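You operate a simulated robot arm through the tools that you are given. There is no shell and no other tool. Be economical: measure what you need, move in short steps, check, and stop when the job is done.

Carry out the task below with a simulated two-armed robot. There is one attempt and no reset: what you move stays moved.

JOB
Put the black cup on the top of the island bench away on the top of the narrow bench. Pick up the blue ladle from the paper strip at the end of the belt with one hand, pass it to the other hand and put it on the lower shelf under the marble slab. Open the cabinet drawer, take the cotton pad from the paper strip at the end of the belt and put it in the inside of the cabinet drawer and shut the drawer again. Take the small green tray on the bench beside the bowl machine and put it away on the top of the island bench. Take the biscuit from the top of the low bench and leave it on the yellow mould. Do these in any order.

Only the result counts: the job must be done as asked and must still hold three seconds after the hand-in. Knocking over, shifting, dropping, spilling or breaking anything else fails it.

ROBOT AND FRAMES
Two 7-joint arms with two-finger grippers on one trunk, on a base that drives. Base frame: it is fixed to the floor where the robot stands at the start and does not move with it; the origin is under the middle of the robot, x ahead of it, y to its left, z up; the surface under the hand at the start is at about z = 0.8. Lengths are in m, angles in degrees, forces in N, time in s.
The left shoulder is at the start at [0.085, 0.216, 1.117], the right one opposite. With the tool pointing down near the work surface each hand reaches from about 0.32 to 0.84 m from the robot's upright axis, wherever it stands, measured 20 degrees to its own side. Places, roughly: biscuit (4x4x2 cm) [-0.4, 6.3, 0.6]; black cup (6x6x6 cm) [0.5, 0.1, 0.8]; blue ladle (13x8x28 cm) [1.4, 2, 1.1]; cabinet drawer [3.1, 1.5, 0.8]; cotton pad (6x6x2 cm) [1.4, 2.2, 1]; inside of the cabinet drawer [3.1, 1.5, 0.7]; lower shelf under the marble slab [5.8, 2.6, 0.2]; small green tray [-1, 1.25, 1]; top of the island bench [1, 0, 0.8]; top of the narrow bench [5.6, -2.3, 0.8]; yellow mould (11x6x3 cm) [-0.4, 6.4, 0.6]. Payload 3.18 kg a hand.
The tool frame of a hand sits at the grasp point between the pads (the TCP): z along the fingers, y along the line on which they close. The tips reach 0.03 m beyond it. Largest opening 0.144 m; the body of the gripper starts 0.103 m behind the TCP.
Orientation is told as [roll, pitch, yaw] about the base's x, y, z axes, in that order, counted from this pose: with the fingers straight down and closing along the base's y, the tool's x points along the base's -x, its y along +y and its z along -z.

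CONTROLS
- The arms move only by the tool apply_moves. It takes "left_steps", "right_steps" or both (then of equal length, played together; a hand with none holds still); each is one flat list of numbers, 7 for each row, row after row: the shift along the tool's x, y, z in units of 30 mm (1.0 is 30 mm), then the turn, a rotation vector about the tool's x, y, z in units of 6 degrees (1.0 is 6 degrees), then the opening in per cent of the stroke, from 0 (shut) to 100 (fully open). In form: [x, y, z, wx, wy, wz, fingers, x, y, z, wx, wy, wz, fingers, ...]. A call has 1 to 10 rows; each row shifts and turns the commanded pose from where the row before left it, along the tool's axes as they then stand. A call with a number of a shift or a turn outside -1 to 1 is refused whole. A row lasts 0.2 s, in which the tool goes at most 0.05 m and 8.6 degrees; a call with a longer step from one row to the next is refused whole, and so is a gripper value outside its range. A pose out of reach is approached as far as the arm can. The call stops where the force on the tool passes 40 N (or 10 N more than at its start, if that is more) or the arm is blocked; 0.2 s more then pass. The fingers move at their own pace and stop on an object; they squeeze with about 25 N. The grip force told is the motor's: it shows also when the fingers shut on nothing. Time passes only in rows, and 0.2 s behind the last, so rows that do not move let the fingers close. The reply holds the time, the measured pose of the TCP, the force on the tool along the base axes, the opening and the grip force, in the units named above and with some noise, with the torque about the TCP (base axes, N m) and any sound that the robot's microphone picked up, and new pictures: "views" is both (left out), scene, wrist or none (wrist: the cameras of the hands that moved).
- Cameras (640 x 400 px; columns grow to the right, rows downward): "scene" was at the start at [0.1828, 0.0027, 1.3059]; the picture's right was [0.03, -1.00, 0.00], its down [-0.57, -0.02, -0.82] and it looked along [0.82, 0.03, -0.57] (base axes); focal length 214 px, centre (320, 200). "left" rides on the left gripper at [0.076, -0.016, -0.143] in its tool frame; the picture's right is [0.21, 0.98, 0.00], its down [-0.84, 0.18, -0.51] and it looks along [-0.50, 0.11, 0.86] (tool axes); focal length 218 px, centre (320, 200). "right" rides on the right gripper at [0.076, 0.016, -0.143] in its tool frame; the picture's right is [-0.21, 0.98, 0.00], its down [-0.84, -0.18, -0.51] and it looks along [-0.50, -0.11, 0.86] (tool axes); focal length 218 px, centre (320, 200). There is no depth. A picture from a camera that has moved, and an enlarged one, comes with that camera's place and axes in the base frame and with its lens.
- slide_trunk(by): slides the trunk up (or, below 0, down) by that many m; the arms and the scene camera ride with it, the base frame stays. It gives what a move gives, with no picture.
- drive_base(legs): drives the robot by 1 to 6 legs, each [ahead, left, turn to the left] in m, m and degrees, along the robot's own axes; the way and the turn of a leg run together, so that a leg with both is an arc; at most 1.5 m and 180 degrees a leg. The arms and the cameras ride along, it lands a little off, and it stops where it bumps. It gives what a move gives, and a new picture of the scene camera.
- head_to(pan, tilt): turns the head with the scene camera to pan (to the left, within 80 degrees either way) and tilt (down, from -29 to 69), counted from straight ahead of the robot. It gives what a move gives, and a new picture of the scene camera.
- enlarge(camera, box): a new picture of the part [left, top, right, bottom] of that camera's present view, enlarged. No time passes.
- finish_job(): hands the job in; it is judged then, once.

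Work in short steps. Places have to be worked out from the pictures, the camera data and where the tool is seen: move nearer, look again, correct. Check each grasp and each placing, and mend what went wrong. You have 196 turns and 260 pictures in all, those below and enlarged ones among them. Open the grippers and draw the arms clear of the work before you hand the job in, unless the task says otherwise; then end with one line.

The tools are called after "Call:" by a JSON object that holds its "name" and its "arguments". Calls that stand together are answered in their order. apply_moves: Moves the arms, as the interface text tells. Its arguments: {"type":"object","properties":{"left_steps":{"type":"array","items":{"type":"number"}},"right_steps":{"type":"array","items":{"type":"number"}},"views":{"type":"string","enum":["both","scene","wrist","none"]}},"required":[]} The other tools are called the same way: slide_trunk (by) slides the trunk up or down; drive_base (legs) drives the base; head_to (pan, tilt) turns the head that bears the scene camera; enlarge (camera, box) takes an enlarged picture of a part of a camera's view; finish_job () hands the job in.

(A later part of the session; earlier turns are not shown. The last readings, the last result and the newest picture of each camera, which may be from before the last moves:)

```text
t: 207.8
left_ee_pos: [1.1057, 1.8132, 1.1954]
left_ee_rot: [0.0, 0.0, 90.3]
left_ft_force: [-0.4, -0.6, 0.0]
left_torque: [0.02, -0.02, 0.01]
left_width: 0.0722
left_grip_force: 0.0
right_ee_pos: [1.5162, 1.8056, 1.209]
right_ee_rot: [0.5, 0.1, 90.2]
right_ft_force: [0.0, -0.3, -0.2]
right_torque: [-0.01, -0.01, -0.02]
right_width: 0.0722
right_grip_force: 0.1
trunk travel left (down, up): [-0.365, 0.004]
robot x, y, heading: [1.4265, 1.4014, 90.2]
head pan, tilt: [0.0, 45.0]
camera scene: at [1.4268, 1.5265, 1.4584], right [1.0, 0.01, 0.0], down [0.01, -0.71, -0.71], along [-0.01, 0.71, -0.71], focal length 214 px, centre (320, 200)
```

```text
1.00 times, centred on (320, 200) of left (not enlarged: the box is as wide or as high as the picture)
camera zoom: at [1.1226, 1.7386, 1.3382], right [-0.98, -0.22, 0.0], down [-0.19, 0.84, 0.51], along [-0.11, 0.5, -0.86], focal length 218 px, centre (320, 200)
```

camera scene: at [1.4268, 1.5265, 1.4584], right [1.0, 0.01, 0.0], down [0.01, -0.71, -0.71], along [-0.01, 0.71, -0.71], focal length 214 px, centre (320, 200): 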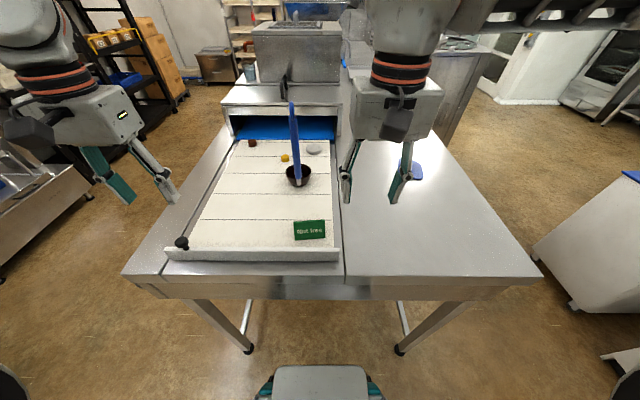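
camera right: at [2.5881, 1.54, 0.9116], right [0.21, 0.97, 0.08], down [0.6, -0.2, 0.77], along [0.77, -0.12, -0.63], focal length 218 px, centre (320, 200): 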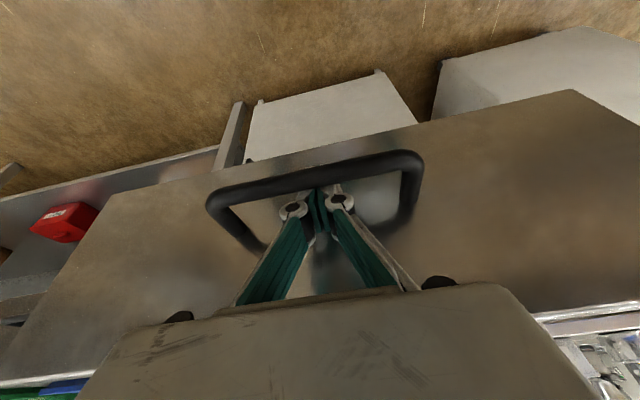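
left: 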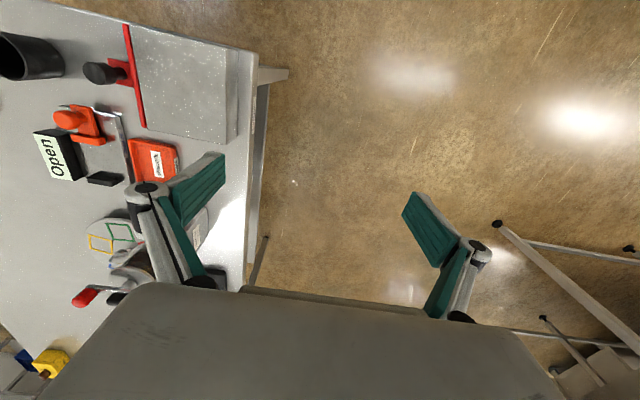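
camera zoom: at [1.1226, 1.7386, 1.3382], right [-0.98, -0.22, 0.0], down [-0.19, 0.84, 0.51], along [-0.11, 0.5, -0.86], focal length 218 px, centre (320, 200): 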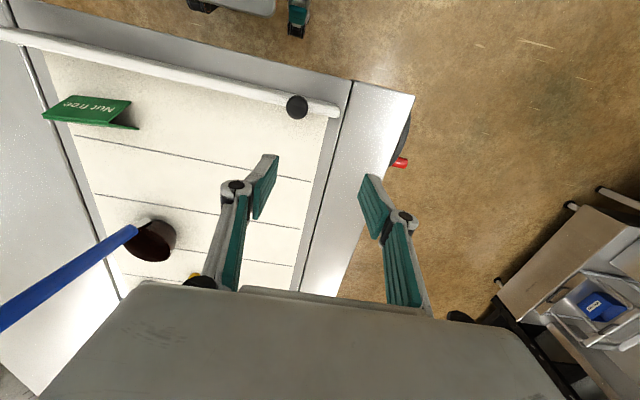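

Two views agree: shaft vertical at about (1.362, 2.027), z 1.05–1.245, hook top ≈1.28. I align the right hand in x, then advance partly and check.

Call:
{"name": "apply_moves", "arguments": {"right_steps": [0, 0.9, -0.1, 0, 0, 0, 60, 0, 0.9, 0, 0, 0, 0, 60, -0.5, 0.9, 0, 0, 0, 0, 60, -0.8, 0.9, 0, 0, 0, 0, 60, -0.8, 0.9, 0, 0, 0, 0, 60, -0.9, 0.6, 0, 0, 0, 0, 60]}}

```text
t: 209.2
left_ee_pos: [1.1053, 1.814, 1.1949]
left_ee_rot: [0.0, 0.0, 90.4]
left_ft_force: [0.4, 0.6, -0.5]
left_torque: [-0.02, -0.03, 0.0]
left_width: 0.0721
left_grip_force: 0.0
right_ee_pos: [1.3618, 1.8959, 1.2141]
right_ee_rot: [0.4, 0.2, 90.1]
right_ft_force: [-0.7, 1.0, 0.2]
right_torque: [-0.03, -0.03, 0.01]
right_width: 0.0863
right_grip_force: 0.0
trunk travel left (down, up): [-0.365, 0.004]
robot x, y, heading: [1.4227, 1.4057, 90.3]
head pan, tilt: [0.0, 45.0]
camera scene: at [1.4259, 1.5266, 1.4584], right [1.0, 0.01, 0.0], down [0.01, -0.71, -0.71], along [0.0, 0.71, -0.71], focal length 214 px, centre (320, 200)
camera right: at [1.3454, 1.8199, 1.356], right [-0.98, 0.21, 0.01], down [0.18, 0.84, 0.5], along [0.1, 0.49, -0.86], focal length 218 px, centre (320, 200)
```

scene: 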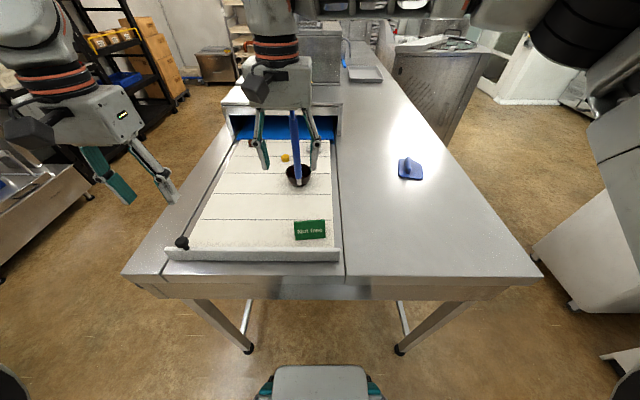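
right: 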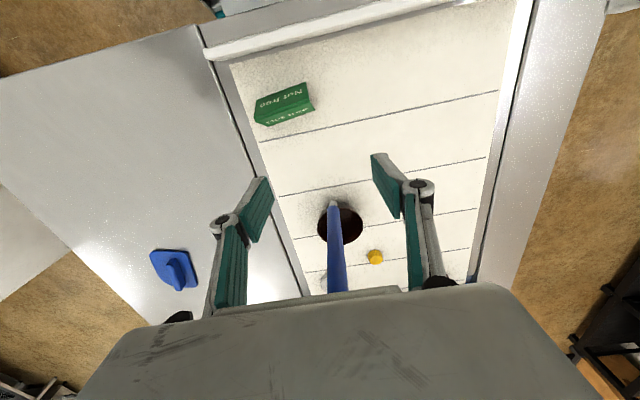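

The handle is centred between the fingers. I advance to y≈2.018 and close.

Call:
{"name": "apply_moves", "arguments": {"right_steps": [-0.9, 0, 0, 0, 0, 0, 60, -0.9, 0, 0, 0, 0, 0, 60, -0.9, 0, 0, 0, 0, 0, 60, -0.9, 0, 0, 0, 0, 0, 60, -0.45, 0, 0, 0, 0, 0, 60, 0, 0, 0, 0, 0, 0, 60]}}

```text
t: 210.8
left_ee_pos: [1.1069, 1.8142, 1.1963]
left_ee_rot: [0.1, 0.0, 90.4]
left_ft_force: [-1.0, 0.4, -0.1]
left_torque: [0.0, 0.01, -0.02]
left_width: 0.0723
left_grip_force: 0.0
right_ee_pos: [1.412, 2.0493, 1.2416]
right_ee_rot: [5.2, 0.2, 84.7]
right_ft_force: [0.3, 0.7, 0.0]
right_torque: [-0.01, 0.05, 0.0]
right_width: 0.0862
right_grip_force: 0.0
trunk travel left (down, up): [-0.365, 0.004]
robot x, y, heading: [1.4284, 1.4031, 90.5]
head pan, tilt: [0.0, 45.0]
stopped in row 6 (right hand): the arm was blocked; the commanded pose is now the measured one
camera scene: at [1.4276, 1.5263, 1.4585], right [1.0, 0.01, 0.0], down [0.0, -0.71, -0.71], along [-0.01, 0.71, -0.71], focal length 214 px, centre (320, 200)
camera right: at [1.4018, 1.9735, 1.3851], right [-0.95, 0.3, 0.09], down [0.3, 0.82, 0.48], along [0.07, 0.49, -0.87], focal length 218 px, centre (320, 200)
```

scene: 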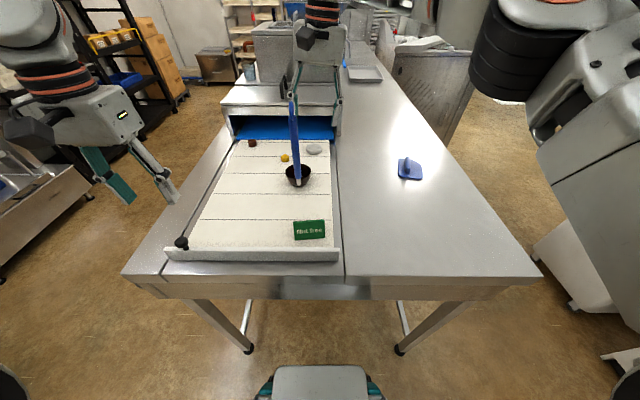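
right: 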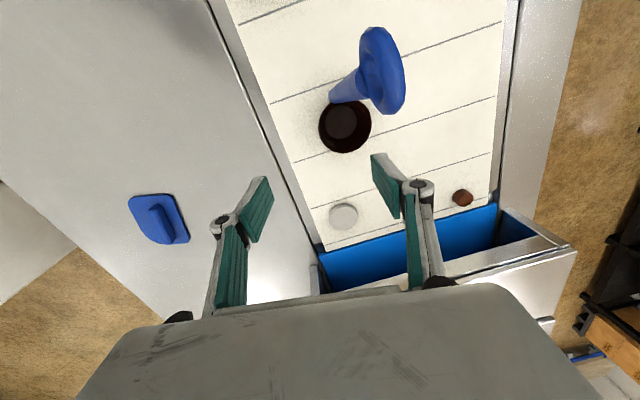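

The right arm was blocked and drifted past the ladle (arm crossing over); the ladle still stands. I lift the hand straight up and retreat.

Call:
{"name": "apply_moves", "arguments": {"right_steps": [0, 0, -0.9, 0, 0, 0, 60, 0, 0, -0.9, 0, 0, 0, 60, 0, 0, -0.9, 0, 0, 0, 60, 0.9, -0.5, 0, 0, 0, 0, 60, 0.9, -0.5, 0, 0, 0, 0, 60, 0.9, -0.5, 0, 0, 0, 0, 60, 0.9, -0.5, 0, 0, 0, 0, 60, 0.9, 0, 0, 0, 0, 0, 60]}}

```text
t: 212.6
left_ee_pos: [1.1052, 1.8141, 1.1959]
left_ee_rot: [0.0, 0.0, 90.5]
left_ft_force: [0.0, -0.8, 0.1]
left_torque: [0.04, 0.01, 0.0]
left_width: 0.0723
left_grip_force: 0.1
right_ee_pos: [1.4661, 1.8927, 1.2735]
right_ee_rot: [4.8, 0.1, 85.2]
right_ft_force: [0.0, 0.7, 0.0]
right_torque: [-0.01, -0.01, 0.02]
right_width: 0.0866
right_grip_force: 0.0
right hand out of reach, approached as far as the arm can: row 1, 2, 3
trunk travel left (down, up): [-0.365, 0.004]
robot x, y, heading: [1.4279, 1.4044, 90.3]
head pan, tilt: [0.0, 45.0]
camera scene: at [1.4262, 1.5256, 1.4585], right [1.0, 0.01, 0.0], down [0.01, -0.71, -0.71], along [-0.01, 0.71, -0.71], focal length 214 px, centre (320, 200)
camera right: at [1.4555, 1.8171, 1.4178], right [-0.95, 0.29, 0.08], down [0.29, 0.82, 0.49], along [0.07, 0.49, -0.87], focal length 218 px, centre (320, 200)
```

scene: 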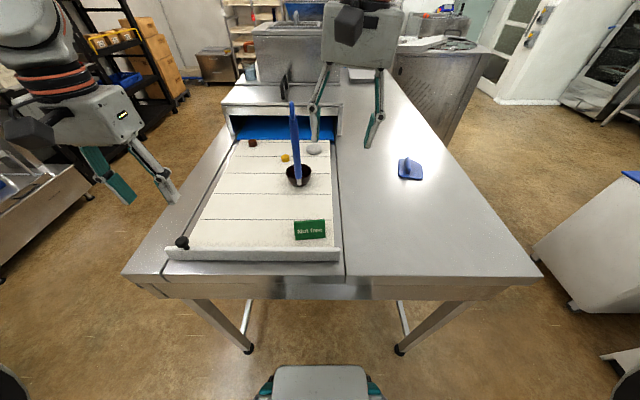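
right: 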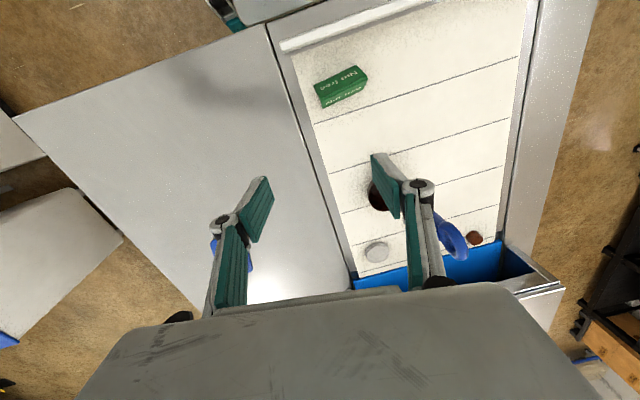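

The ladle is intact. The high tool-down pose is awkward, so I'll grasp with the tool tilted ~45° forward. I shift the base left 0.13 m and tilt the right hand.

Call:
{"name": "drive_base", "arguments": {"legs": [[0, 0.13, 0]]}}

Call:
{"name": "apply_moves", "arguments": {"right_steps": [0.3, 0, 0, 0, -0.95, -0.12, 50, 0.3, 0, 0, 0, -0.95, -0.12, 50, 0.3, 0, 0, 0, -0.95, -0.12, 50, 0.2, 0, 0, 0, -0.95, -0.12, 50, 0.2, 0, 0, 0, -0.95, -0.12, 50, 0, 0, 0, 0, -0.95, -0.12, 50, 0, 0, 0, 0, -0.95, -0.12, 50]}}

```text
t: 214.4
left_ee_pos: [0.9777, 1.8136, 1.1953]
left_ee_rot: [0.0, -0.1, 90.4]
left_ft_force: [0.3, 0.1, 0.2]
left_torque: [0.02, 0.01, -0.02]
left_width: 0.0721
left_grip_force: 0.1
right_ee_pos: [1.339, 1.8914, 1.2743]
right_ee_rot: [4.8, 0.1, 85.2]
right_ft_force: [-0.8, 0.1, 0.2]
right_torque: [0.01, -0.02, 0.0]
right_width: 0.0864
right_grip_force: 0.0
trunk travel left (down, up): [-0.365, 0.004]
robot x, y, heading: [1.3024, 1.4011, 90.4]
head pan, tilt: [0.0, 45.0]
camera scene: at [1.2984, 1.525, 1.4585], right [1.0, 0.01, 0.0], down [0.01, -0.71, -0.71], along [-0.01, 0.71, -0.71], focal length 214 px, centre (320, 200)
```

scene: 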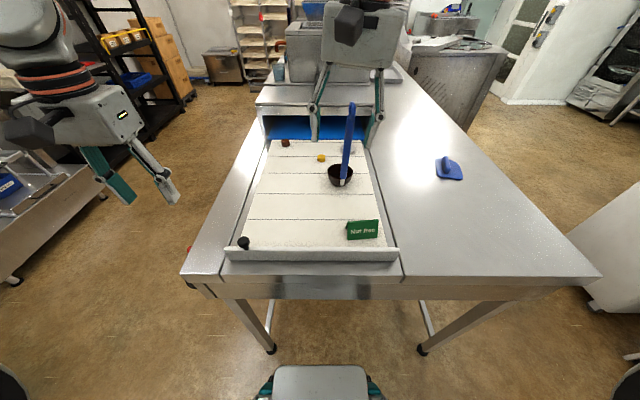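

```text
t: 216.0
left_ee_pos: [0.9782, 1.812, 1.1957]
left_ee_rot: [0.0, -0.1, 90.5]
left_ft_force: [0.0, -0.5, 0.5]
left_torque: [0.03, 0.0, -0.01]
left_width: 0.0722
left_grip_force: 0.1
right_ee_pos: [1.3358, 1.8539, 1.2675]
right_ee_rot: [4.1, -40.0, 87.2]
right_ft_force: [-0.3, -0.1, 0.5]
right_torque: [0.04, -0.04, -0.02]
right_width: 0.072
right_grip_force: 0.0
trunk travel left (down, up): [-0.365, 0.004]
robot x, y, heading: [1.3, 1.4045, 90.1]
head pan, tilt: [0.0, 45.0]
camera scene: at [1.2983, 1.5244, 1.4585], right [1.0, 0.01, 0.0], down [0.01, -0.71, -0.71], along [-0.01, 0.71, -0.71], focal length 214 px, centre (320, 200)
camera right: at [1.3221, 1.7038, 1.328], right [-0.97, 0.16, 0.19], down [0.23, 0.32, 0.92], along [0.09, 0.94, -0.34], focal length 218 px, centre (320, 200)
```

scene: 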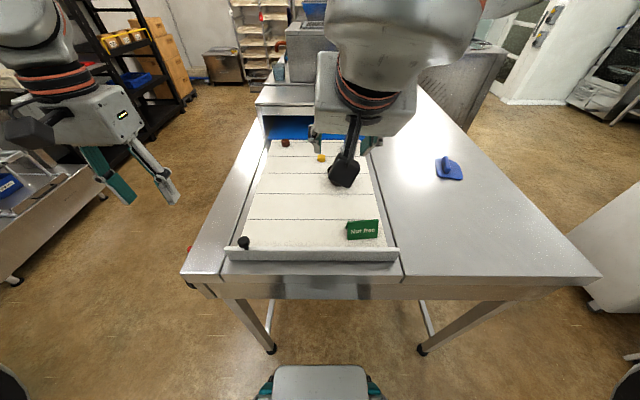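
right: 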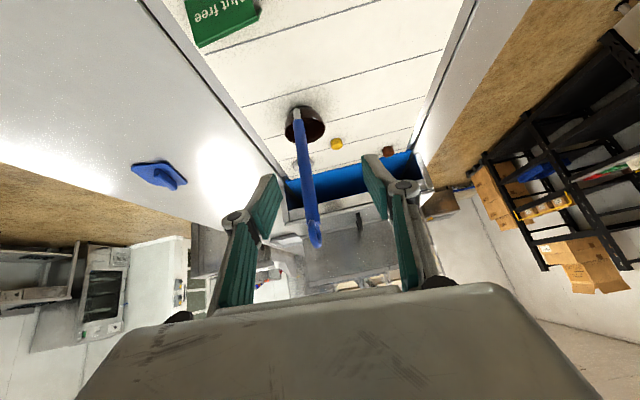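

Handle top confirmed near x≈1.366, y≈2.02. I trim roll, tilt to −50°, and move to a pre-grasp about 9 cm short.

Call:
{"name": "apply_moves", "arguments": {"right_steps": [0, -0.45, 0, 0.34, -0.8, -0.2, 60, 0, -0.45, 0, 0.34, -0.8, -0.2, 60, 0.1, 0, 0.9, 0, 0, 0, 60, 0.1, 0, 0.9, 0, 0, 0, 60, 0.1, 0, 0.9, 0, 0, 0, 60, 0.05, 0, 0.9, 0, 0, 0, 60]}}

```text
t: 217.4
left_ee_pos: [0.9772, 1.8124, 1.1951]
left_ee_rot: [0.1, -0.1, 90.4]
left_ft_force: [-0.1, 0.3, -0.4]
left_torque: [0.0, 0.03, 0.0]
left_width: 0.072
left_grip_force: 0.1
right_ee_pos: [1.3675, 1.9298, 1.1879]
right_ee_rot: [-2.4, -49.6, 90.4]
right_ft_force: [0.3, -0.9, 0.4]
right_torque: [-0.02, 0.01, 0.0]
right_width: 0.0864
right_grip_force: 0.0
trunk travel left (down, up): [-0.365, 0.004]
robot x, y, heading: [1.2989, 1.4014, 90.4]
head pan, tilt: [0.0, 45.0]
camera scene: at [1.2986, 1.5257, 1.4584], right [1.0, 0.01, 0.0], down [0.01, -0.71, -0.71], along [-0.01, 0.71, -0.71], focal length 214 px, centre (320, 200)
camera right: at [1.3457, 1.7722, 1.2222], right [-0.98, 0.16, 0.13], down [0.16, 0.16, 0.98], along [0.13, 0.98, -0.18], focal length 218 px, centre (320, 200)
```

scene: 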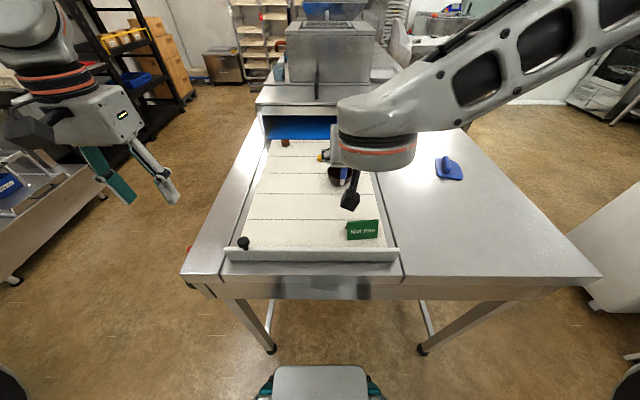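
right: 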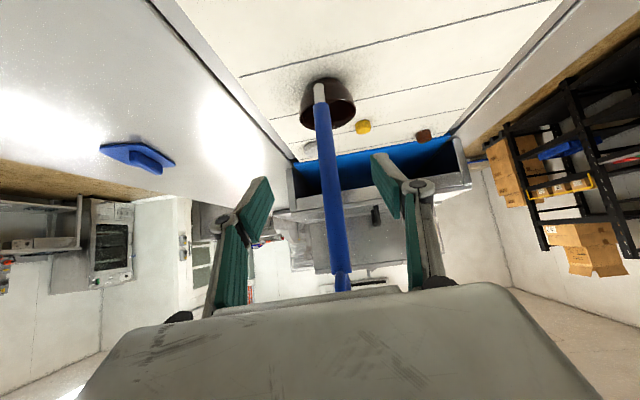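

Handle is centred between the fingers. I advance 8.8 cm in base +y and check.

Call:
{"name": "apply_moves", "arguments": {"right_steps": [-0.48, 0, 0.56, 0, 0, 0, 60, -0.48, 0, 0.56, 0, 0, 0, 60, -0.48, 0, 0.56, 0, 0, 0, 60, -0.48, 0, 0.56, 0, 0, 0, 60], "views": "wrist"}}

```text
t: 218.4
left_ee_pos: [0.9775, 1.8124, 1.1966]
left_ee_rot: [0.1, 0.0, 90.3]
left_ft_force: [0.0, 0.8, 0.0]
left_torque: [-0.04, 0.0, 0.0]
left_width: 0.0719
left_grip_force: 0.1
right_ee_pos: [1.3696, 2.019, 1.1892]
right_ee_rot: [-2.3, -49.6, 90.4]
right_ft_force: [0.2, 0.2, -0.4]
right_torque: [-0.02, -0.01, -0.02]
right_width: 0.0865
right_grip_force: 0.1
trunk travel left (down, up): [-0.365, 0.004]
robot x, y, heading: [1.3014, 1.4033, 90.7]
head pan, tilt: [0.0, 45.0]
camera right: at [1.348, 1.8609, 1.2223], right [-0.98, 0.16, 0.13], down [0.16, 0.16, 0.98], along [0.13, 0.98, -0.18], focal length 218 px, centre (320, 200)
```

right: 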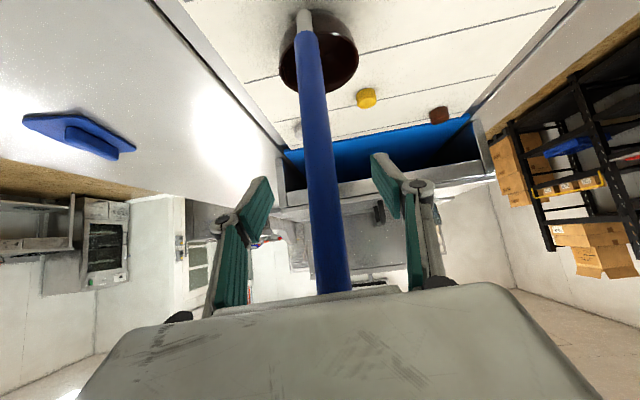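

The handle is nearly at the TCP depth; I advance 1 cm more, close and check the grip.

Call:
{"name": "apply_moves", "arguments": {"right_steps": [-0.2, 0, 0.25, 0, 0, 0, 60, 0, 0, 0, 0, 0, 0, 30, 0, 0, 0, 0, 0, 0, 10, 0, 0, 0, 0, 0, 0, 0, 0, 0, 0, 0, 0, 0, 0]}}

```text
t: 219.6
left_ee_pos: [0.9773, 1.8112, 1.1954]
left_ee_rot: [0.0, 0.0, 90.5]
left_ft_force: [-0.7, -0.1, -0.7]
left_torque: [0.05, 0.01, 0.02]
left_width: 0.0719
left_grip_force: 0.1
right_ee_pos: [1.3692, 2.0278, 1.1924]
right_ee_rot: [-2.1, -50.1, 90.4]
right_ft_force: [1.9, 6.9, 17.1]
right_torque: [1.98, -0.27, -0.13]
right_width: 0.0061
right_grip_force: 25.0
trunk travel left (down, up): [-0.365, 0.004]
robot x, y, heading: [1.2981, 1.406, 90.5]
head pan, tilt: [0.0, 45.0]
camera scene: at [1.2987, 1.5243, 1.4587], right [1.0, 0.01, 0.0], down [0.01, -0.71, -0.71], along [-0.01, 0.71, -0.71], focal length 214 px, centre (320, 200)
camera right: at [1.348, 1.8704, 1.2245], right [-0.98, 0.16, 0.14], down [0.16, 0.15, 0.98], along [0.13, 0.98, -0.17], focal length 218 px, centre (320, 200)
```

scene: 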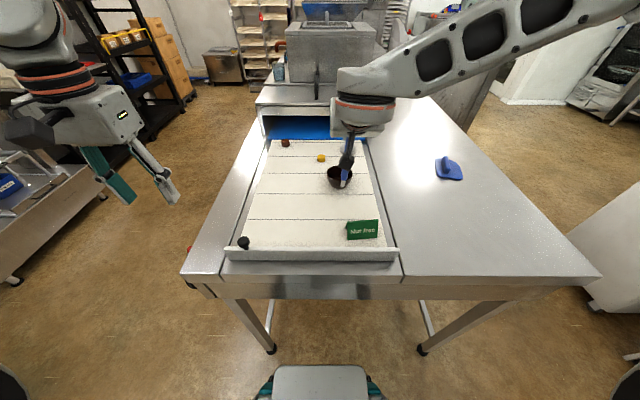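
right: 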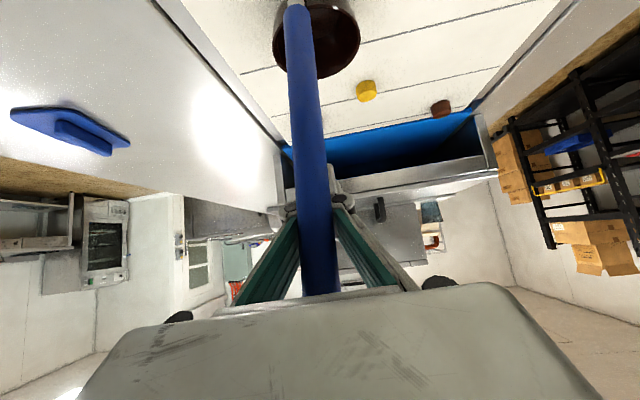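

The fingers closed beyond the handle (it sits in the linkage space): the shaft is really at y≈2.003. I open, back off 2.6 cm, and close again.

Call:
{"name": "apply_moves", "arguments": {"right_steps": [0, 0, 0, 0, 0, 0, 20, 0, 0, 0, 0, 0, 0, 50, 0.3, 0, -0.35, 0, 0, 0, 60, 0.28, 0, -0.33, 0, 0, 0, 60, 0, 0, 0, 0, 0, 0, 60], "views": "wrist"}}

```text
t: 220.8
left_ee_pos: [0.9779, 1.8139, 1.1954]
left_ee_rot: [0.0, -0.1, 90.3]
left_ft_force: [0.1, 0.7, 0.6]
left_torque: [-0.03, 0.01, 0.04]
left_width: 0.0721
left_grip_force: 0.1
right_ee_pos: [1.3681, 2.0003, 1.1881]
right_ee_rot: [-2.2, -49.6, 90.4]
right_ft_force: [-0.3, -0.2, 0.8]
right_torque: [-0.02, -0.03, -0.01]
right_width: 0.0864
right_grip_force: 0.1
trunk travel left (down, up): [-0.365, 0.004]
robot x, y, heading: [1.3015, 1.4017, 90.2]
head pan, tilt: [0.0, 45.0]
camera right: at [1.3473, 1.8427, 1.222], right [-0.98, 0.16, 0.13], down [0.16, 0.16, 0.98], along [0.13, 0.98, -0.18], focal length 218 px, centre (320, 200)
```

right: 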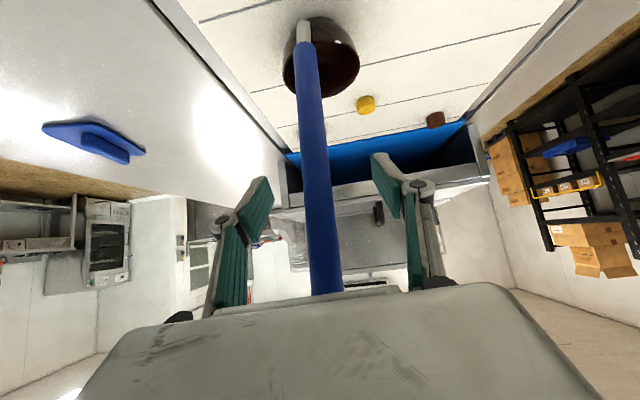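

The handle now matches the TCP depth. I close again.

Call:
{"name": "apply_moves", "arguments": {"right_steps": [0, 0, 0, 0, 0, 0, 30, 0, 0, 0, 0, 0, 0, 10, 0, 0, 0, 0, 0, 0, 0, 0, 0, 0, 0, 0, 0, 0], "views": "wrist"}}

```text
t: 221.8
left_ee_pos: [0.9772, 1.8114, 1.1951]
left_ee_rot: [0.0, -0.1, 90.4]
left_ft_force: [0.1, 0.5, 0.7]
left_torque: [-0.01, 0.03, 0.01]
left_width: 0.072
left_grip_force: 0.1
right_ee_pos: [1.3685, 2.0004, 1.1893]
right_ee_rot: [-2.3, -49.6, 90.4]
right_ft_force: [-1.0, -0.3, 2.5]
right_torque: [0.06, 0.32, 0.05]
right_width: 0.0179
right_grip_force: 25.4
trunk travel left (down, up): [-0.365, 0.004]
robot x, y, heading: [1.3006, 1.4035, 90.3]
head pan, tilt: [0.0, 45.0]
camera right: at [1.347, 1.8425, 1.2224], right [-0.98, 0.16, 0.13], down [0.16, 0.15, 0.98], along [0.13, 0.98, -0.18], focal length 218 px, centre (320, 200)
```

right: 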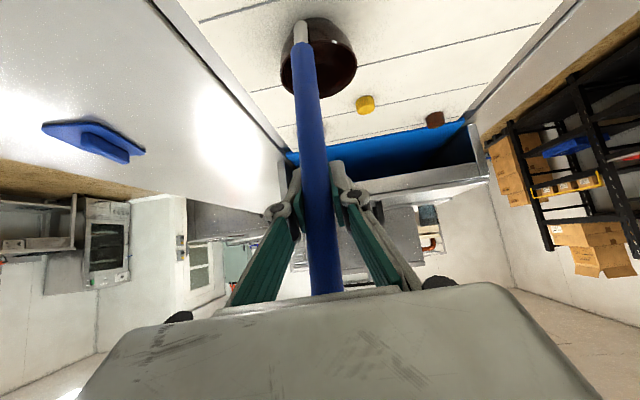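

The handle is gripped (18 mm). I lift straight up 12 cm.

Call:
{"name": "apply_moves", "arguments": {"right_steps": [-0.4, 0, -0.33, 0, 0, 0, 0, -0.77, 0, -0.64, 0, 0, 0, 0, -0.77, 0, -0.64, 0, 0, 0, 0, -0.77, 0, -0.64, 0, 0, 0, 0, -0.77, 0, -0.64, 0, 0, 0, 0]}}

```text
t: 223.0
left_ee_pos: [0.978, 1.8129, 1.1957]
left_ee_rot: [0.0, 0.0, 90.4]
left_ft_force: [0.0, -0.1, 0.8]
left_torque: [-0.01, 0.03, 0.02]
left_width: 0.0723
left_grip_force: 0.1
right_ee_pos: [1.3653, 2.001, 1.3252]
right_ee_rot: [-2.4, -49.6, 90.4]
right_ft_force: [-0.4, -0.2, -1.7]
right_torque: [-0.01, -0.03, 0.01]
right_width: 0.0168
right_grip_force: 25.0
trunk travel left (down, up): [-0.365, 0.004]
robot x, y, heading: [1.3008, 1.4039, 90.5]
head pan, tilt: [0.0, 45.0]
camera scene: at [1.2986, 1.5246, 1.4585], right [1.0, 0.01, 0.0], down [0.01, -0.71, -0.71], along [-0.01, 0.71, -0.71], focal length 214 px, centre (320, 200)
camera right: at [1.3445, 1.8443, 1.3584], right [-0.98, 0.16, 0.13], down [0.16, 0.15, 0.98], along [0.13, 0.98, -0.18], focal length 218 px, centre (320, 200)
```

scene: 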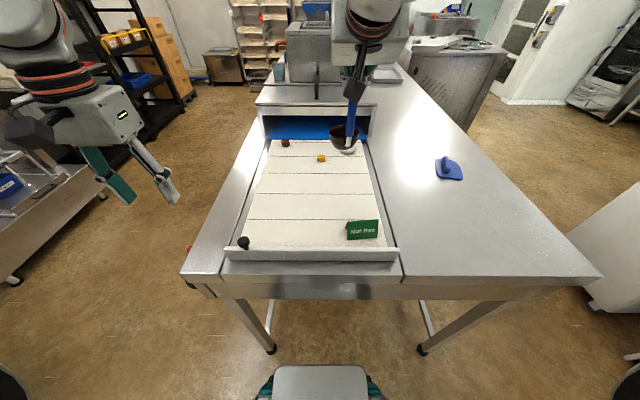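
right: 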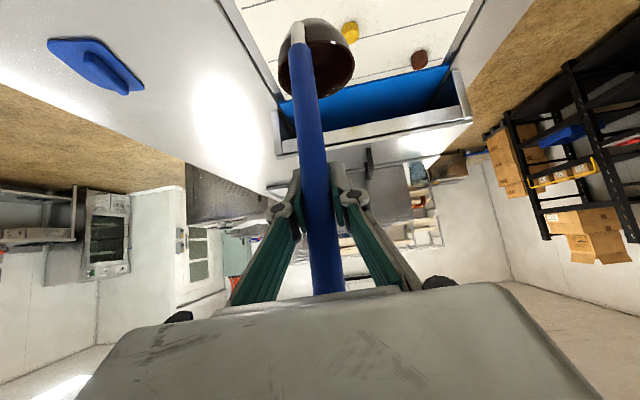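

The ladle is lifted. I back away from the table for the handover, then turn the left hand to a forward-pointing pose.

Call:
{"name": "drive_base", "arguments": {"legs": [[-0.3, 0, 0]]}}

Call:
{"name": "apply_moves", "arguments": {"left_steps": [-0.6, 0, 0, 0, 0, 1, 50, -0.6, 0, 0, 0, 0, 1, 50, -0.6, 0, 0, 0, 0, 1, 50, -0.6, 0, 0, 0, 0, 1, 60, -0.6, 0, 0, 0, 0, 1, 60, -0.3, 0, 0.3, 0, -1, 0, 60, -0.3, 0, 0.3, 0, -1, 0, 60, -0.3, 0, 0.3, 0, -1, 0, 60, 0, 0, 0.3, 0, -1, 0, 60, 0, 0, 0, 0, -1, 0, 60], "views": "none"}}

Call:
{"name": "apply_moves", "arguments": {"left_steps": [0, 0, 0, 0, -1, 0, 60, 0, 0, 0, 0, -1, 0, 60, 0, 0, 0, 0, -1, 0, 60, 0, 0, 0, 0, -1, 0, 60, 0, 0, 0, 0, -1, 0, 60, 0, 0, 0, 0, -1, 0, 60, 0, 0, 0, 0, -1, 0, 60, 0, 0, 0, 0, -1, 0, 60, 0, 0, 0, 0, -0.8, 0, 60]}}

```text
t: 225.1
left_ee_pos: [0.9801, 1.5142, 1.1962]
left_ee_rot: [0.0, -0.1, 90.4]
left_ft_force: [0.3, -0.2, -0.5]
left_torque: [0.05, 0.04, -0.02]
left_width: 0.072
left_grip_force: 0.1
right_ee_pos: [1.3672, 1.7043, 1.3233]
right_ee_rot: [-2.3, -49.6, 90.4]
right_ft_force: [0.4, -0.4, -1.0]
right_torque: [0.02, 0.0, 0.01]
right_width: 0.0167
right_grip_force: 24.5
trunk travel left (down, up): [-0.365, 0.004]
robot x, y, heading: [1.3068, 1.1076, 90.2]
head pan, tilt: [0.0, 45.0]
camera scene: at [1.3009, 1.2263, 1.4585], right [1.0, 0.01, 0.0], down [0.01, -0.71, -0.71], along [-0.01, 0.71, -0.71], focal length 214 px, centre (320, 200)
```

scene: 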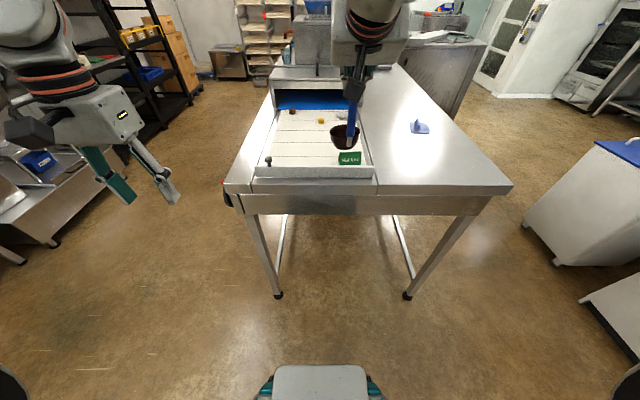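

```text
t: 227.2
left_ee_pos: [1.0124, 1.6293, 1.1649]
left_ee_rot: [0.1, -30.3, 60.3]
left_ft_force: [-0.1, -0.3, 1.0]
left_torque: [-0.01, -0.04, -0.02]
left_width: 0.0865
left_grip_force: 0.1
right_ee_pos: [1.3668, 1.7048, 1.3251]
right_ee_rot: [-2.2, -49.7, 90.3]
right_ft_force: [0.3, -0.4, -0.6]
right_torque: [-0.03, -0.04, -0.01]
right_width: 0.0168
right_grip_force: 25.0
trunk travel left (down, up): [-0.365, 0.004]
robot x, y, heading: [1.3026, 1.1015, 90.2]
head pan, tilt: [0.0, 45.0]
```

```text
t: 229.2
left_ee_pos: [1.0136, 1.6292, 1.1636]
left_ee_rot: [-0.2, -82.8, 60.6]
left_ft_force: [0.0, 0.1, 0.4]
left_torque: [-0.01, 0.02, 0.02]
left_width: 0.0864
left_grip_force: 0.1
right_ee_pos: [1.3681, 1.7058, 1.3234]
right_ee_rot: [-2.3, -49.6, 90.4]
right_ft_force: [-0.7, 0.9, -1.0]
right_torque: [-0.03, -0.02, 0.02]
right_width: 0.0169
right_grip_force: 24.8
trunk travel left (down, up): [-0.365, 0.004]
robot x, y, heading: [1.3005, 1.1054, 90.3]
head pan, tilt: [0.0, 45.0]
camera scene: at [1.3009, 1.227, 1.4585], right [1.0, 0.01, 0.0], down [0.01, -0.71, -0.71], along [-0.01, 0.71, -0.71], focal length 214 px, centre (320, 200)
camera left: at [0.9529, 1.4908, 1.1048], right [-0.86, 0.46, -0.21], down [-0.35, -0.26, 0.9], along [0.36, 0.85, 0.38], focal length 218 px, centre (320, 200)
```

scene: 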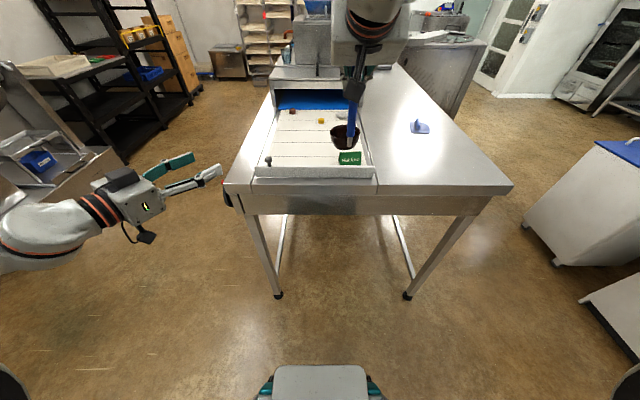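
left: 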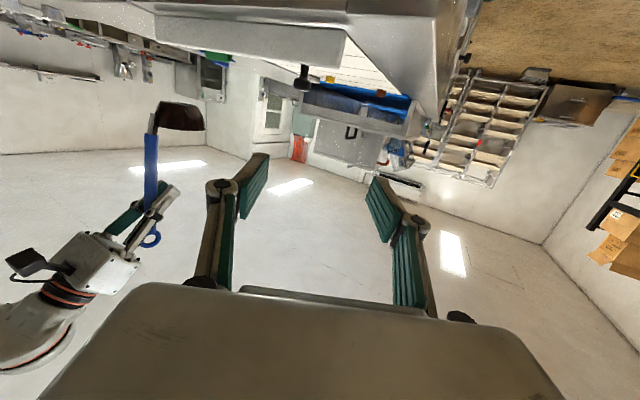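

Left hand is level and sees the ladle: handle at ≈(1.368, 1.70), usable z 1.215–1.29. I tip the left hand slightly upward and move to a pre-grasp ~13 cm short, below the right wrist.

Call:
{"name": "apply_moves", "arguments": {"left_steps": [-0.25, -0.9, 0.38, 0, -1, 0, 60, -0.25, -0.9, 0.38, 0, -1, 0, 60, -0.25, -0.9, 0.38, 0, 0, 0, 60, -0.25, -0.9, 0.38, 0, 0, 0, 60, -0.25, -0.9, 0.38, 0, 0, 0, 60, -0.25, -0.9, 0.38, 0, 0, 0, 60, -0.25, -0.9, 0.38, 0, 0, 0, 60, -0.25, -0.9, 0.38, 0, 0, 0, 60]}}

```text
t: 231.1
left_ee_pos: [1.2336, 1.6188, 1.228]
left_ee_rot: [179.2, -85.2, -118.6]
left_ft_force: [-0.7, -0.4, 0.7]
left_torque: [0.02, -0.07, -0.01]
left_width: 0.0865
left_grip_force: 0.0
left hand out of reach, approached as far as the arm can: row 4, 5, 6, 8
right_ee_pos: [1.3684, 1.7057, 1.3244]
right_ee_rot: [-2.3, -49.6, 90.4]
right_ft_force: [0.7, 0.0, -1.0]
right_torque: [-0.07, 0.01, -0.02]
right_width: 0.0165
right_grip_force: 25.1
trunk travel left (down, up): [-0.365, 0.004]
robot x, y, heading: [1.306, 1.1046, 90.7]
head pan, tilt: [0.0, 45.0]
camera scene: at [1.3005, 1.2265, 1.4585], right [1.0, 0.01, 0.0], down [0.01, -0.71, -0.71], along [-0.01, 0.71, -0.71], focal length 214 px, centre (320, 200)
camera left: at [1.1799, 1.4942, 1.1409], right [-0.84, 0.5, -0.21], down [-0.44, -0.41, 0.8], along [0.31, 0.76, 0.57], focal length 218 px, centre (320, 200)
```

scene: 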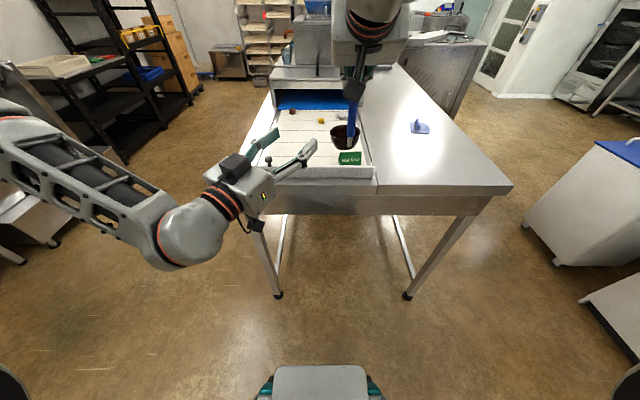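
left: 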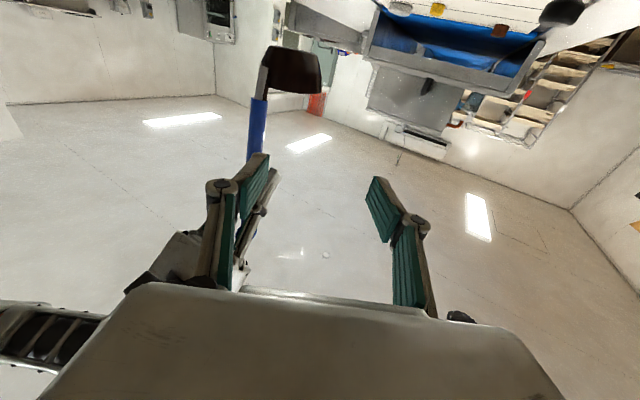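

The left wrist is near its limit here, so I bring the ladle sideways (−x) into the left hand's line instead.

Call:
{"name": "apply_moves", "arguments": {"right_steps": [-0.27, 0.76, 0.32, 0, 0, 0, 0, -0.27, 0.76, 0.32, 0, 0, 0, 0, -0.27, 0.76, 0.32, 0, 0, 0, 0], "left_steps": [0, 0, 0, 0, 0.5, 0, 60, 0, 0, 0.1, 0, 0.5, 0, 60, 0, 0, 0.1, 0, 0.5, 0, 60]}}

```text
t: 231.8
left_ee_pos: [1.2355, 1.6296, 1.2268]
left_ee_rot: [-0.3, -85.7, 60.6]
left_ft_force: [-0.1, 0.9, -1.0]
left_torque: [0.02, 0.01, -0.05]
left_width: 0.0863
left_grip_force: 0.0
left hand out of reach, approached as far as the arm can: row 1
right_ee_pos: [1.2992, 1.7442, 1.3212]
right_ee_rot: [-2.3, -49.6, 90.4]
right_ft_force: [-1.4, 0.8, -1.7]
right_torque: [-0.06, -0.02, -0.03]
right_width: 0.0168
right_grip_force: 25.3
trunk travel left (down, up): [-0.365, 0.004]
robot x, y, heading: [1.3045, 1.1013, 90.5]
head pan, tilt: [0.0, 45.0]
camera scene: at [1.2998, 1.2273, 1.4584], right [1.0, 0.01, 0.0], down [0.01, -0.71, -0.71], along [-0.01, 0.71, -0.71], focal length 214 px, centre (320, 200)
camera right: at [1.2779, 1.5866, 1.355], right [-0.98, 0.16, 0.13], down [0.16, 0.16, 0.98], along [0.13, 0.98, -0.18], focal length 218 px, centre (320, 200)
camera left: at [1.1772, 1.4933, 1.161], right [-0.86, 0.47, -0.21], down [-0.38, -0.3, 0.88], along [0.35, 0.83, 0.43], focal length 218 px, centre (320, 200)
```

scene: 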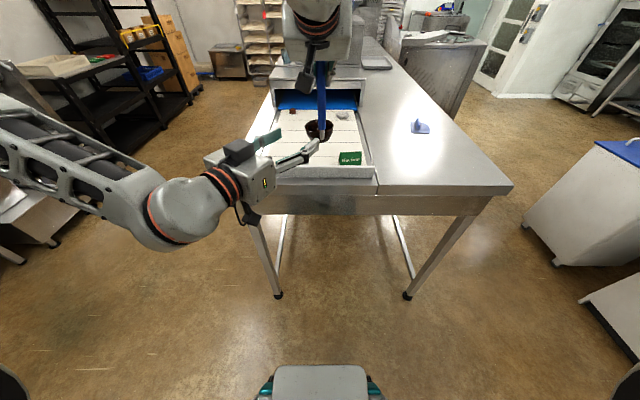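
right: 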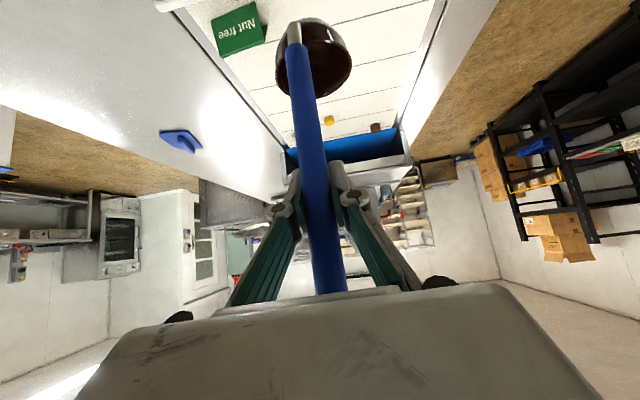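
left: 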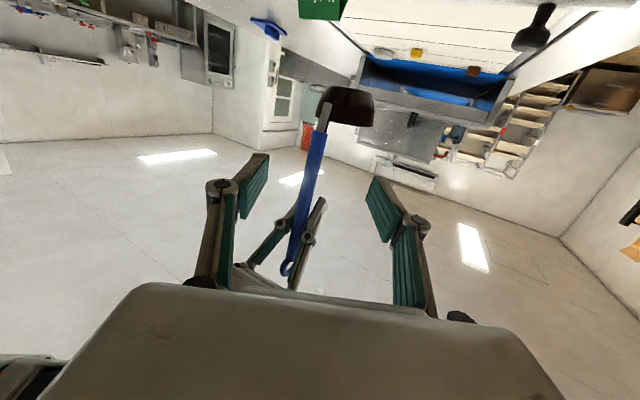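

The handle is now in line. I advance the left hand 12.9 cm along its axis toward the handle just above the bowl.

Call:
{"name": "apply_moves", "arguments": {"left_steps": [-0.2, -0.03, 0.85, 0, 0, 0, 60, -0.2, -0.03, 0.85, 0, 0, 0, 60, -0.2, -0.03, 0.85, 0, 0, 0, 60, -0.16, -0.03, 0.85, 0, 0, 0, 60, 0, 0, 0.7, 0, 0, 0, 60]}}

```text
t: 233.1
left_ee_pos: [1.265, 1.7286, 1.2567]
left_ee_rot: [0.4, -85.8, 60.0]
left_ft_force: [0.5, 0.0, 0.1]
left_torque: [0.02, 0.01, -0.02]
left_width: 0.0863
left_grip_force: 0.1
left hand out of reach, approached as far as the arm can: row 3, 4, 5
right_ee_pos: [1.2997, 1.7446, 1.3223]
right_ee_rot: [-2.3, -49.6, 90.4]
right_ft_force: [0.3, 0.4, -1.7]
right_torque: [-0.03, -0.02, -0.03]
right_width: 0.0166
right_grip_force: 24.9
trunk travel left (down, up): [-0.365, 0.004]
robot x, y, heading: [1.3047, 1.101, 90.5]
head pan, tilt: [0.0, 45.0]
camera scene: at [1.3008, 1.2269, 1.4585], right [1.0, 0.01, 0.0], down [0.01, -0.71, -0.71], along [-0.01, 0.71, -0.71], focal length 214 px, centre (320, 200)
camera left: at [1.2066, 1.594, 1.1903], right [-0.86, 0.47, -0.21], down [-0.38, -0.3, 0.88], along [0.35, 0.83, 0.43], focal length 218 px, centre (320, 200)
```

scene: 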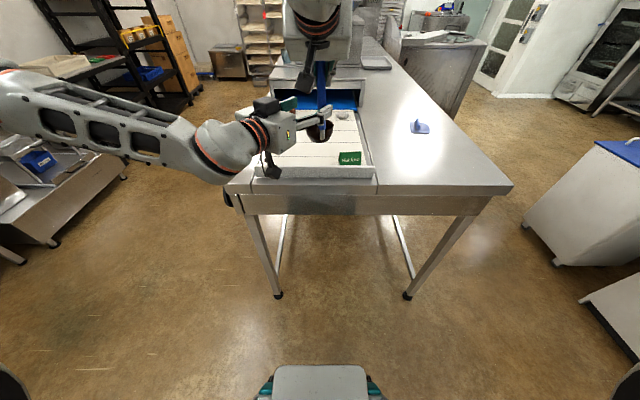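
left: 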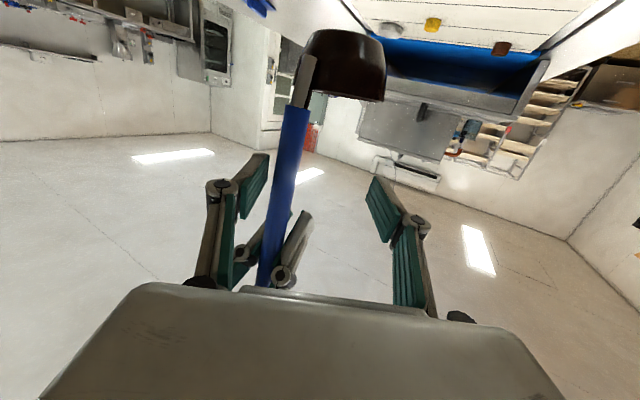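

The left hand reached its limit about 3.5 cm short, with the handle already between its tips. I bring the ladle the rest of the way with the right hand.

Call:
{"name": "apply_moves", "arguments": {"right_steps": [0.11, 0.4, -0.13, 0, 0, 0, 0, 0.11, 0.4, -0.13, 0, 0, 0, 0, 0.11, 0.37, -0.13, 0, 0, 0, 0]}}

Call:
{"name": "enlarge", "arguments": {"camera": "left", "box": [160, 20, 480, 320]}}

```text
t: 233.8
left_ee_pos: [1.2657, 1.7297, 1.2563]
left_ee_rot: [0.5, -85.8, 60.1]
left_ft_force: [0.4, -0.3, -1.2]
left_torque: [0.01, -0.01, 0.01]
left_width: 0.0863
left_grip_force: 0.1
right_ee_pos: [1.2642, 1.7292, 1.3201]
right_ee_rot: [-2.2, -49.6, 90.3]
right_ft_force: [0.2, 0.3, -0.9]
right_torque: [0.01, 0.0, -0.04]
right_width: 0.0167
right_grip_force: 25.2
trunk travel left (down, up): [-0.365, 0.004]
robot x, y, heading: [1.3071, 1.1035, 90.3]
head pan, tilt: [0.0, 45.0]
camera scene: at [1.3003, 1.2266, 1.4585], right [1.0, 0.01, 0.0], down [0.01, -0.71, -0.71], along [-0.01, 0.71, -0.71], focal length 214 px, centre (320, 200)
camera right: at [1.243, 1.5716, 1.3545], right [-0.98, 0.16, 0.13], down [0.16, 0.16, 0.98], along [0.13, 0.98, -0.18], focal length 218 px, centre (320, 200)
```

scene: 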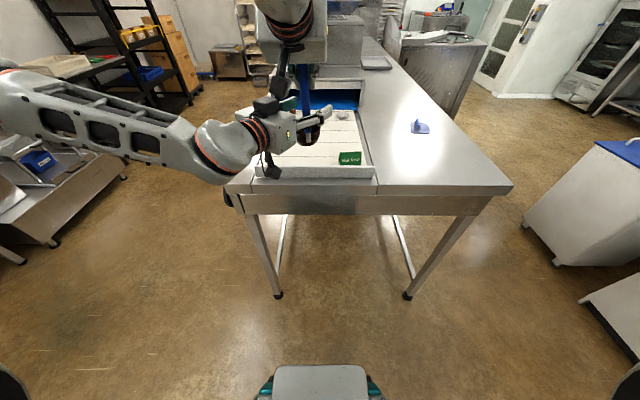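
right: 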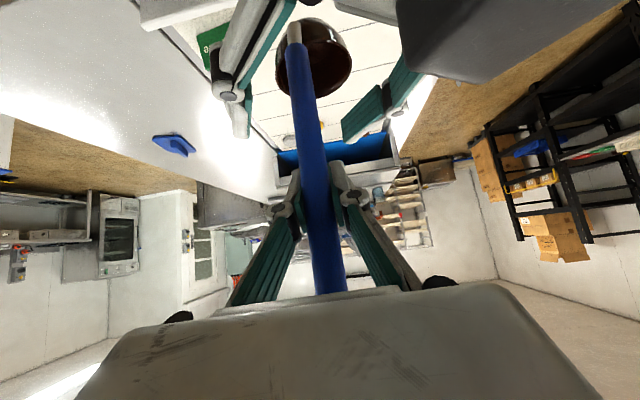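

```text
1.33 times, centred on (320, 170) of left
camera zoom: at [1.2061, 1.5935, 1.1903], right [-0.86, 0.47, -0.21], down [-0.38, -0.3, 0.88], along [0.35, 0.83, 0.43], focal length 291 px, centre (320, 240)
```

zoom: 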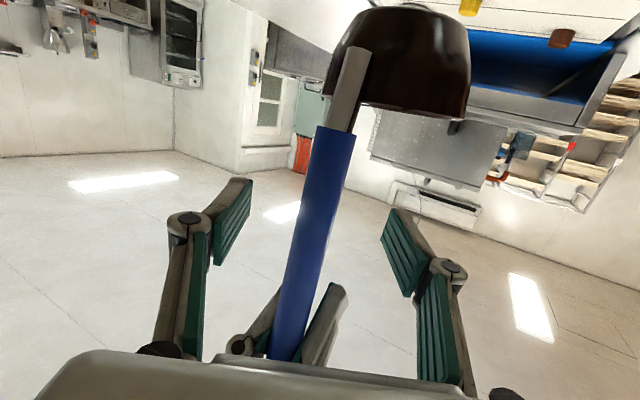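

The handle is right at the left hand's grasp point. I close the left fingers.

Call:
{"name": "apply_moves", "arguments": {"left_steps": [0, 0, 0, 0, 0, 0, 30, 0, 0, 0, 0, 0, 0, 10, 0, 0, 0, 0, 0, 0, 0, 0, 0, 0, 0, 0, 0, 0], "views": "wrist"}}

```text
t: 234.8
left_ee_pos: [1.2673, 1.7286, 1.2573]
left_ee_rot: [0.9, -85.8, 59.2]
left_ft_force: [19.0, -9.4, 0.2]
left_torque: [-0.07, 0.9, 0.37]
left_width: 0.0182
left_grip_force: 24.7
right_ee_pos: [1.2644, 1.7307, 1.3207]
right_ee_rot: [-2.2, -49.6, 90.5]
right_ft_force: [-19.3, 7.3, -1.6]
right_torque: [0.66, 0.32, -0.28]
right_width: 0.0171
right_grip_force: 25.1
trunk travel left (down, up): [-0.365, 0.004]
robot x, y, heading: [1.3018, 1.1018, 90.5]
head pan, tilt: [0.0, 45.0]
camera left: at [1.2077, 1.5925, 1.1902], right [-0.86, 0.47, -0.21], down [-0.38, -0.3, 0.88], along [0.36, 0.83, 0.43], focal length 218 px, centre (320, 200)
```

left: 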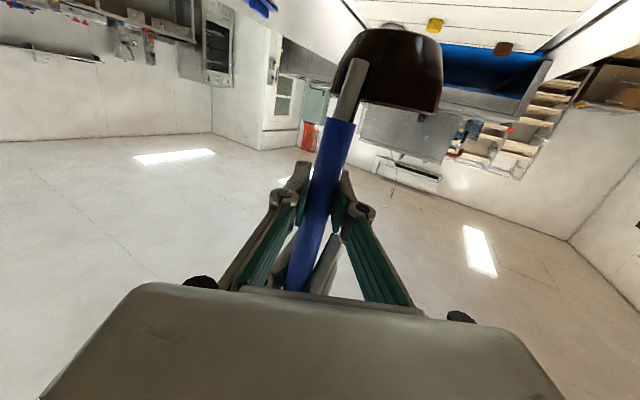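

Left grip is firm (18 mm). I open the right hand and withdraw it up and back along its axis.

Call:
{"name": "apply_moves", "arguments": {"right_steps": [0, 0, 0, 0, 0, 0, 30, 0, 0, 0, 0, 0, 0, 60, 0, 0, 0, 0, 0, 0, 60, 0, 0, -0.7, 0, 0, 0, 60, 0, 0, -0.9, 0, 0, 0, 60, 0, 0, -0.9, 0, 0, 0, 60, 0, 0, -0.9, 0, 0, 0, 60, 0, -0.8, -0.7, 0, 0, 0, 60, 0, -0.9, 0, 0, 0, 0, 60, 0, -0.9, 0, 0, 0, 0, 60]}}

```text
t: 237.1
left_ee_pos: [1.2681, 1.7283, 1.257]
left_ee_rot: [1.5, -85.9, 59.0]
left_ft_force: [1.5, 0.6, -0.3]
left_torque: [-0.07, -0.01, 0.05]
left_width: 0.017
left_grip_force: 25.4
right_ee_pos: [1.3383, 1.6336, 1.4036]
right_ee_rot: [-2.2, -49.6, 90.5]
right_ft_force: [0.0, 0.0, -0.3]
right_torque: [-0.01, 0.03, 0.04]
right_width: 0.0864
right_grip_force: 0.1
trunk travel left (down, up): [-0.365, 0.004]
robot x, y, heading: [1.3051, 1.1047, 90.5]
head pan, tilt: [0.0, 45.0]
camera scene: at [1.3024, 1.2264, 1.4585], right [1.0, 0.01, 0.0], down [0.0, -0.71, -0.71], along [-0.01, 0.71, -0.71], focal length 214 px, centre (320, 200)
camera right: at [1.3185, 1.4763, 1.4367], right [-0.98, 0.16, 0.13], down [0.16, 0.15, 0.97], along [0.13, 0.98, -0.18], focal length 218 px, centre (320, 200)
```

scene: 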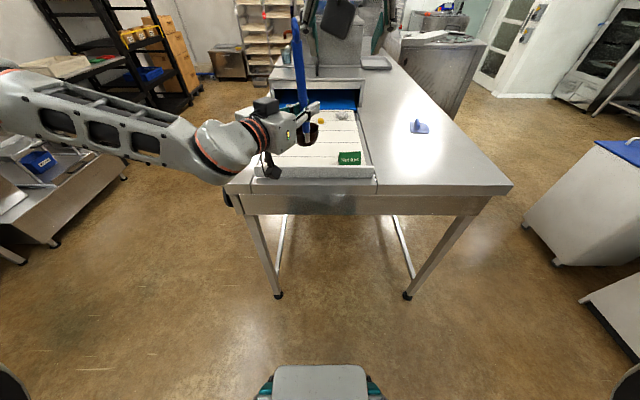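
right: 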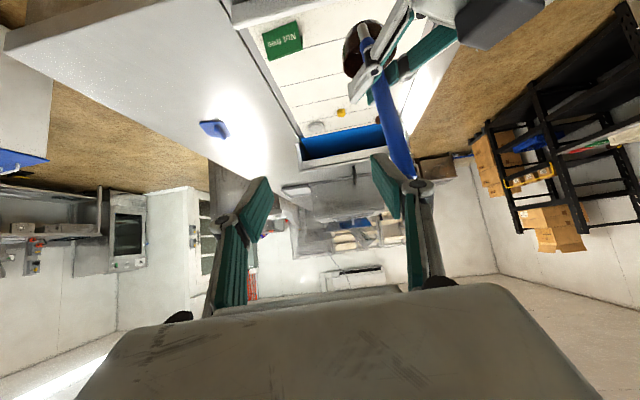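

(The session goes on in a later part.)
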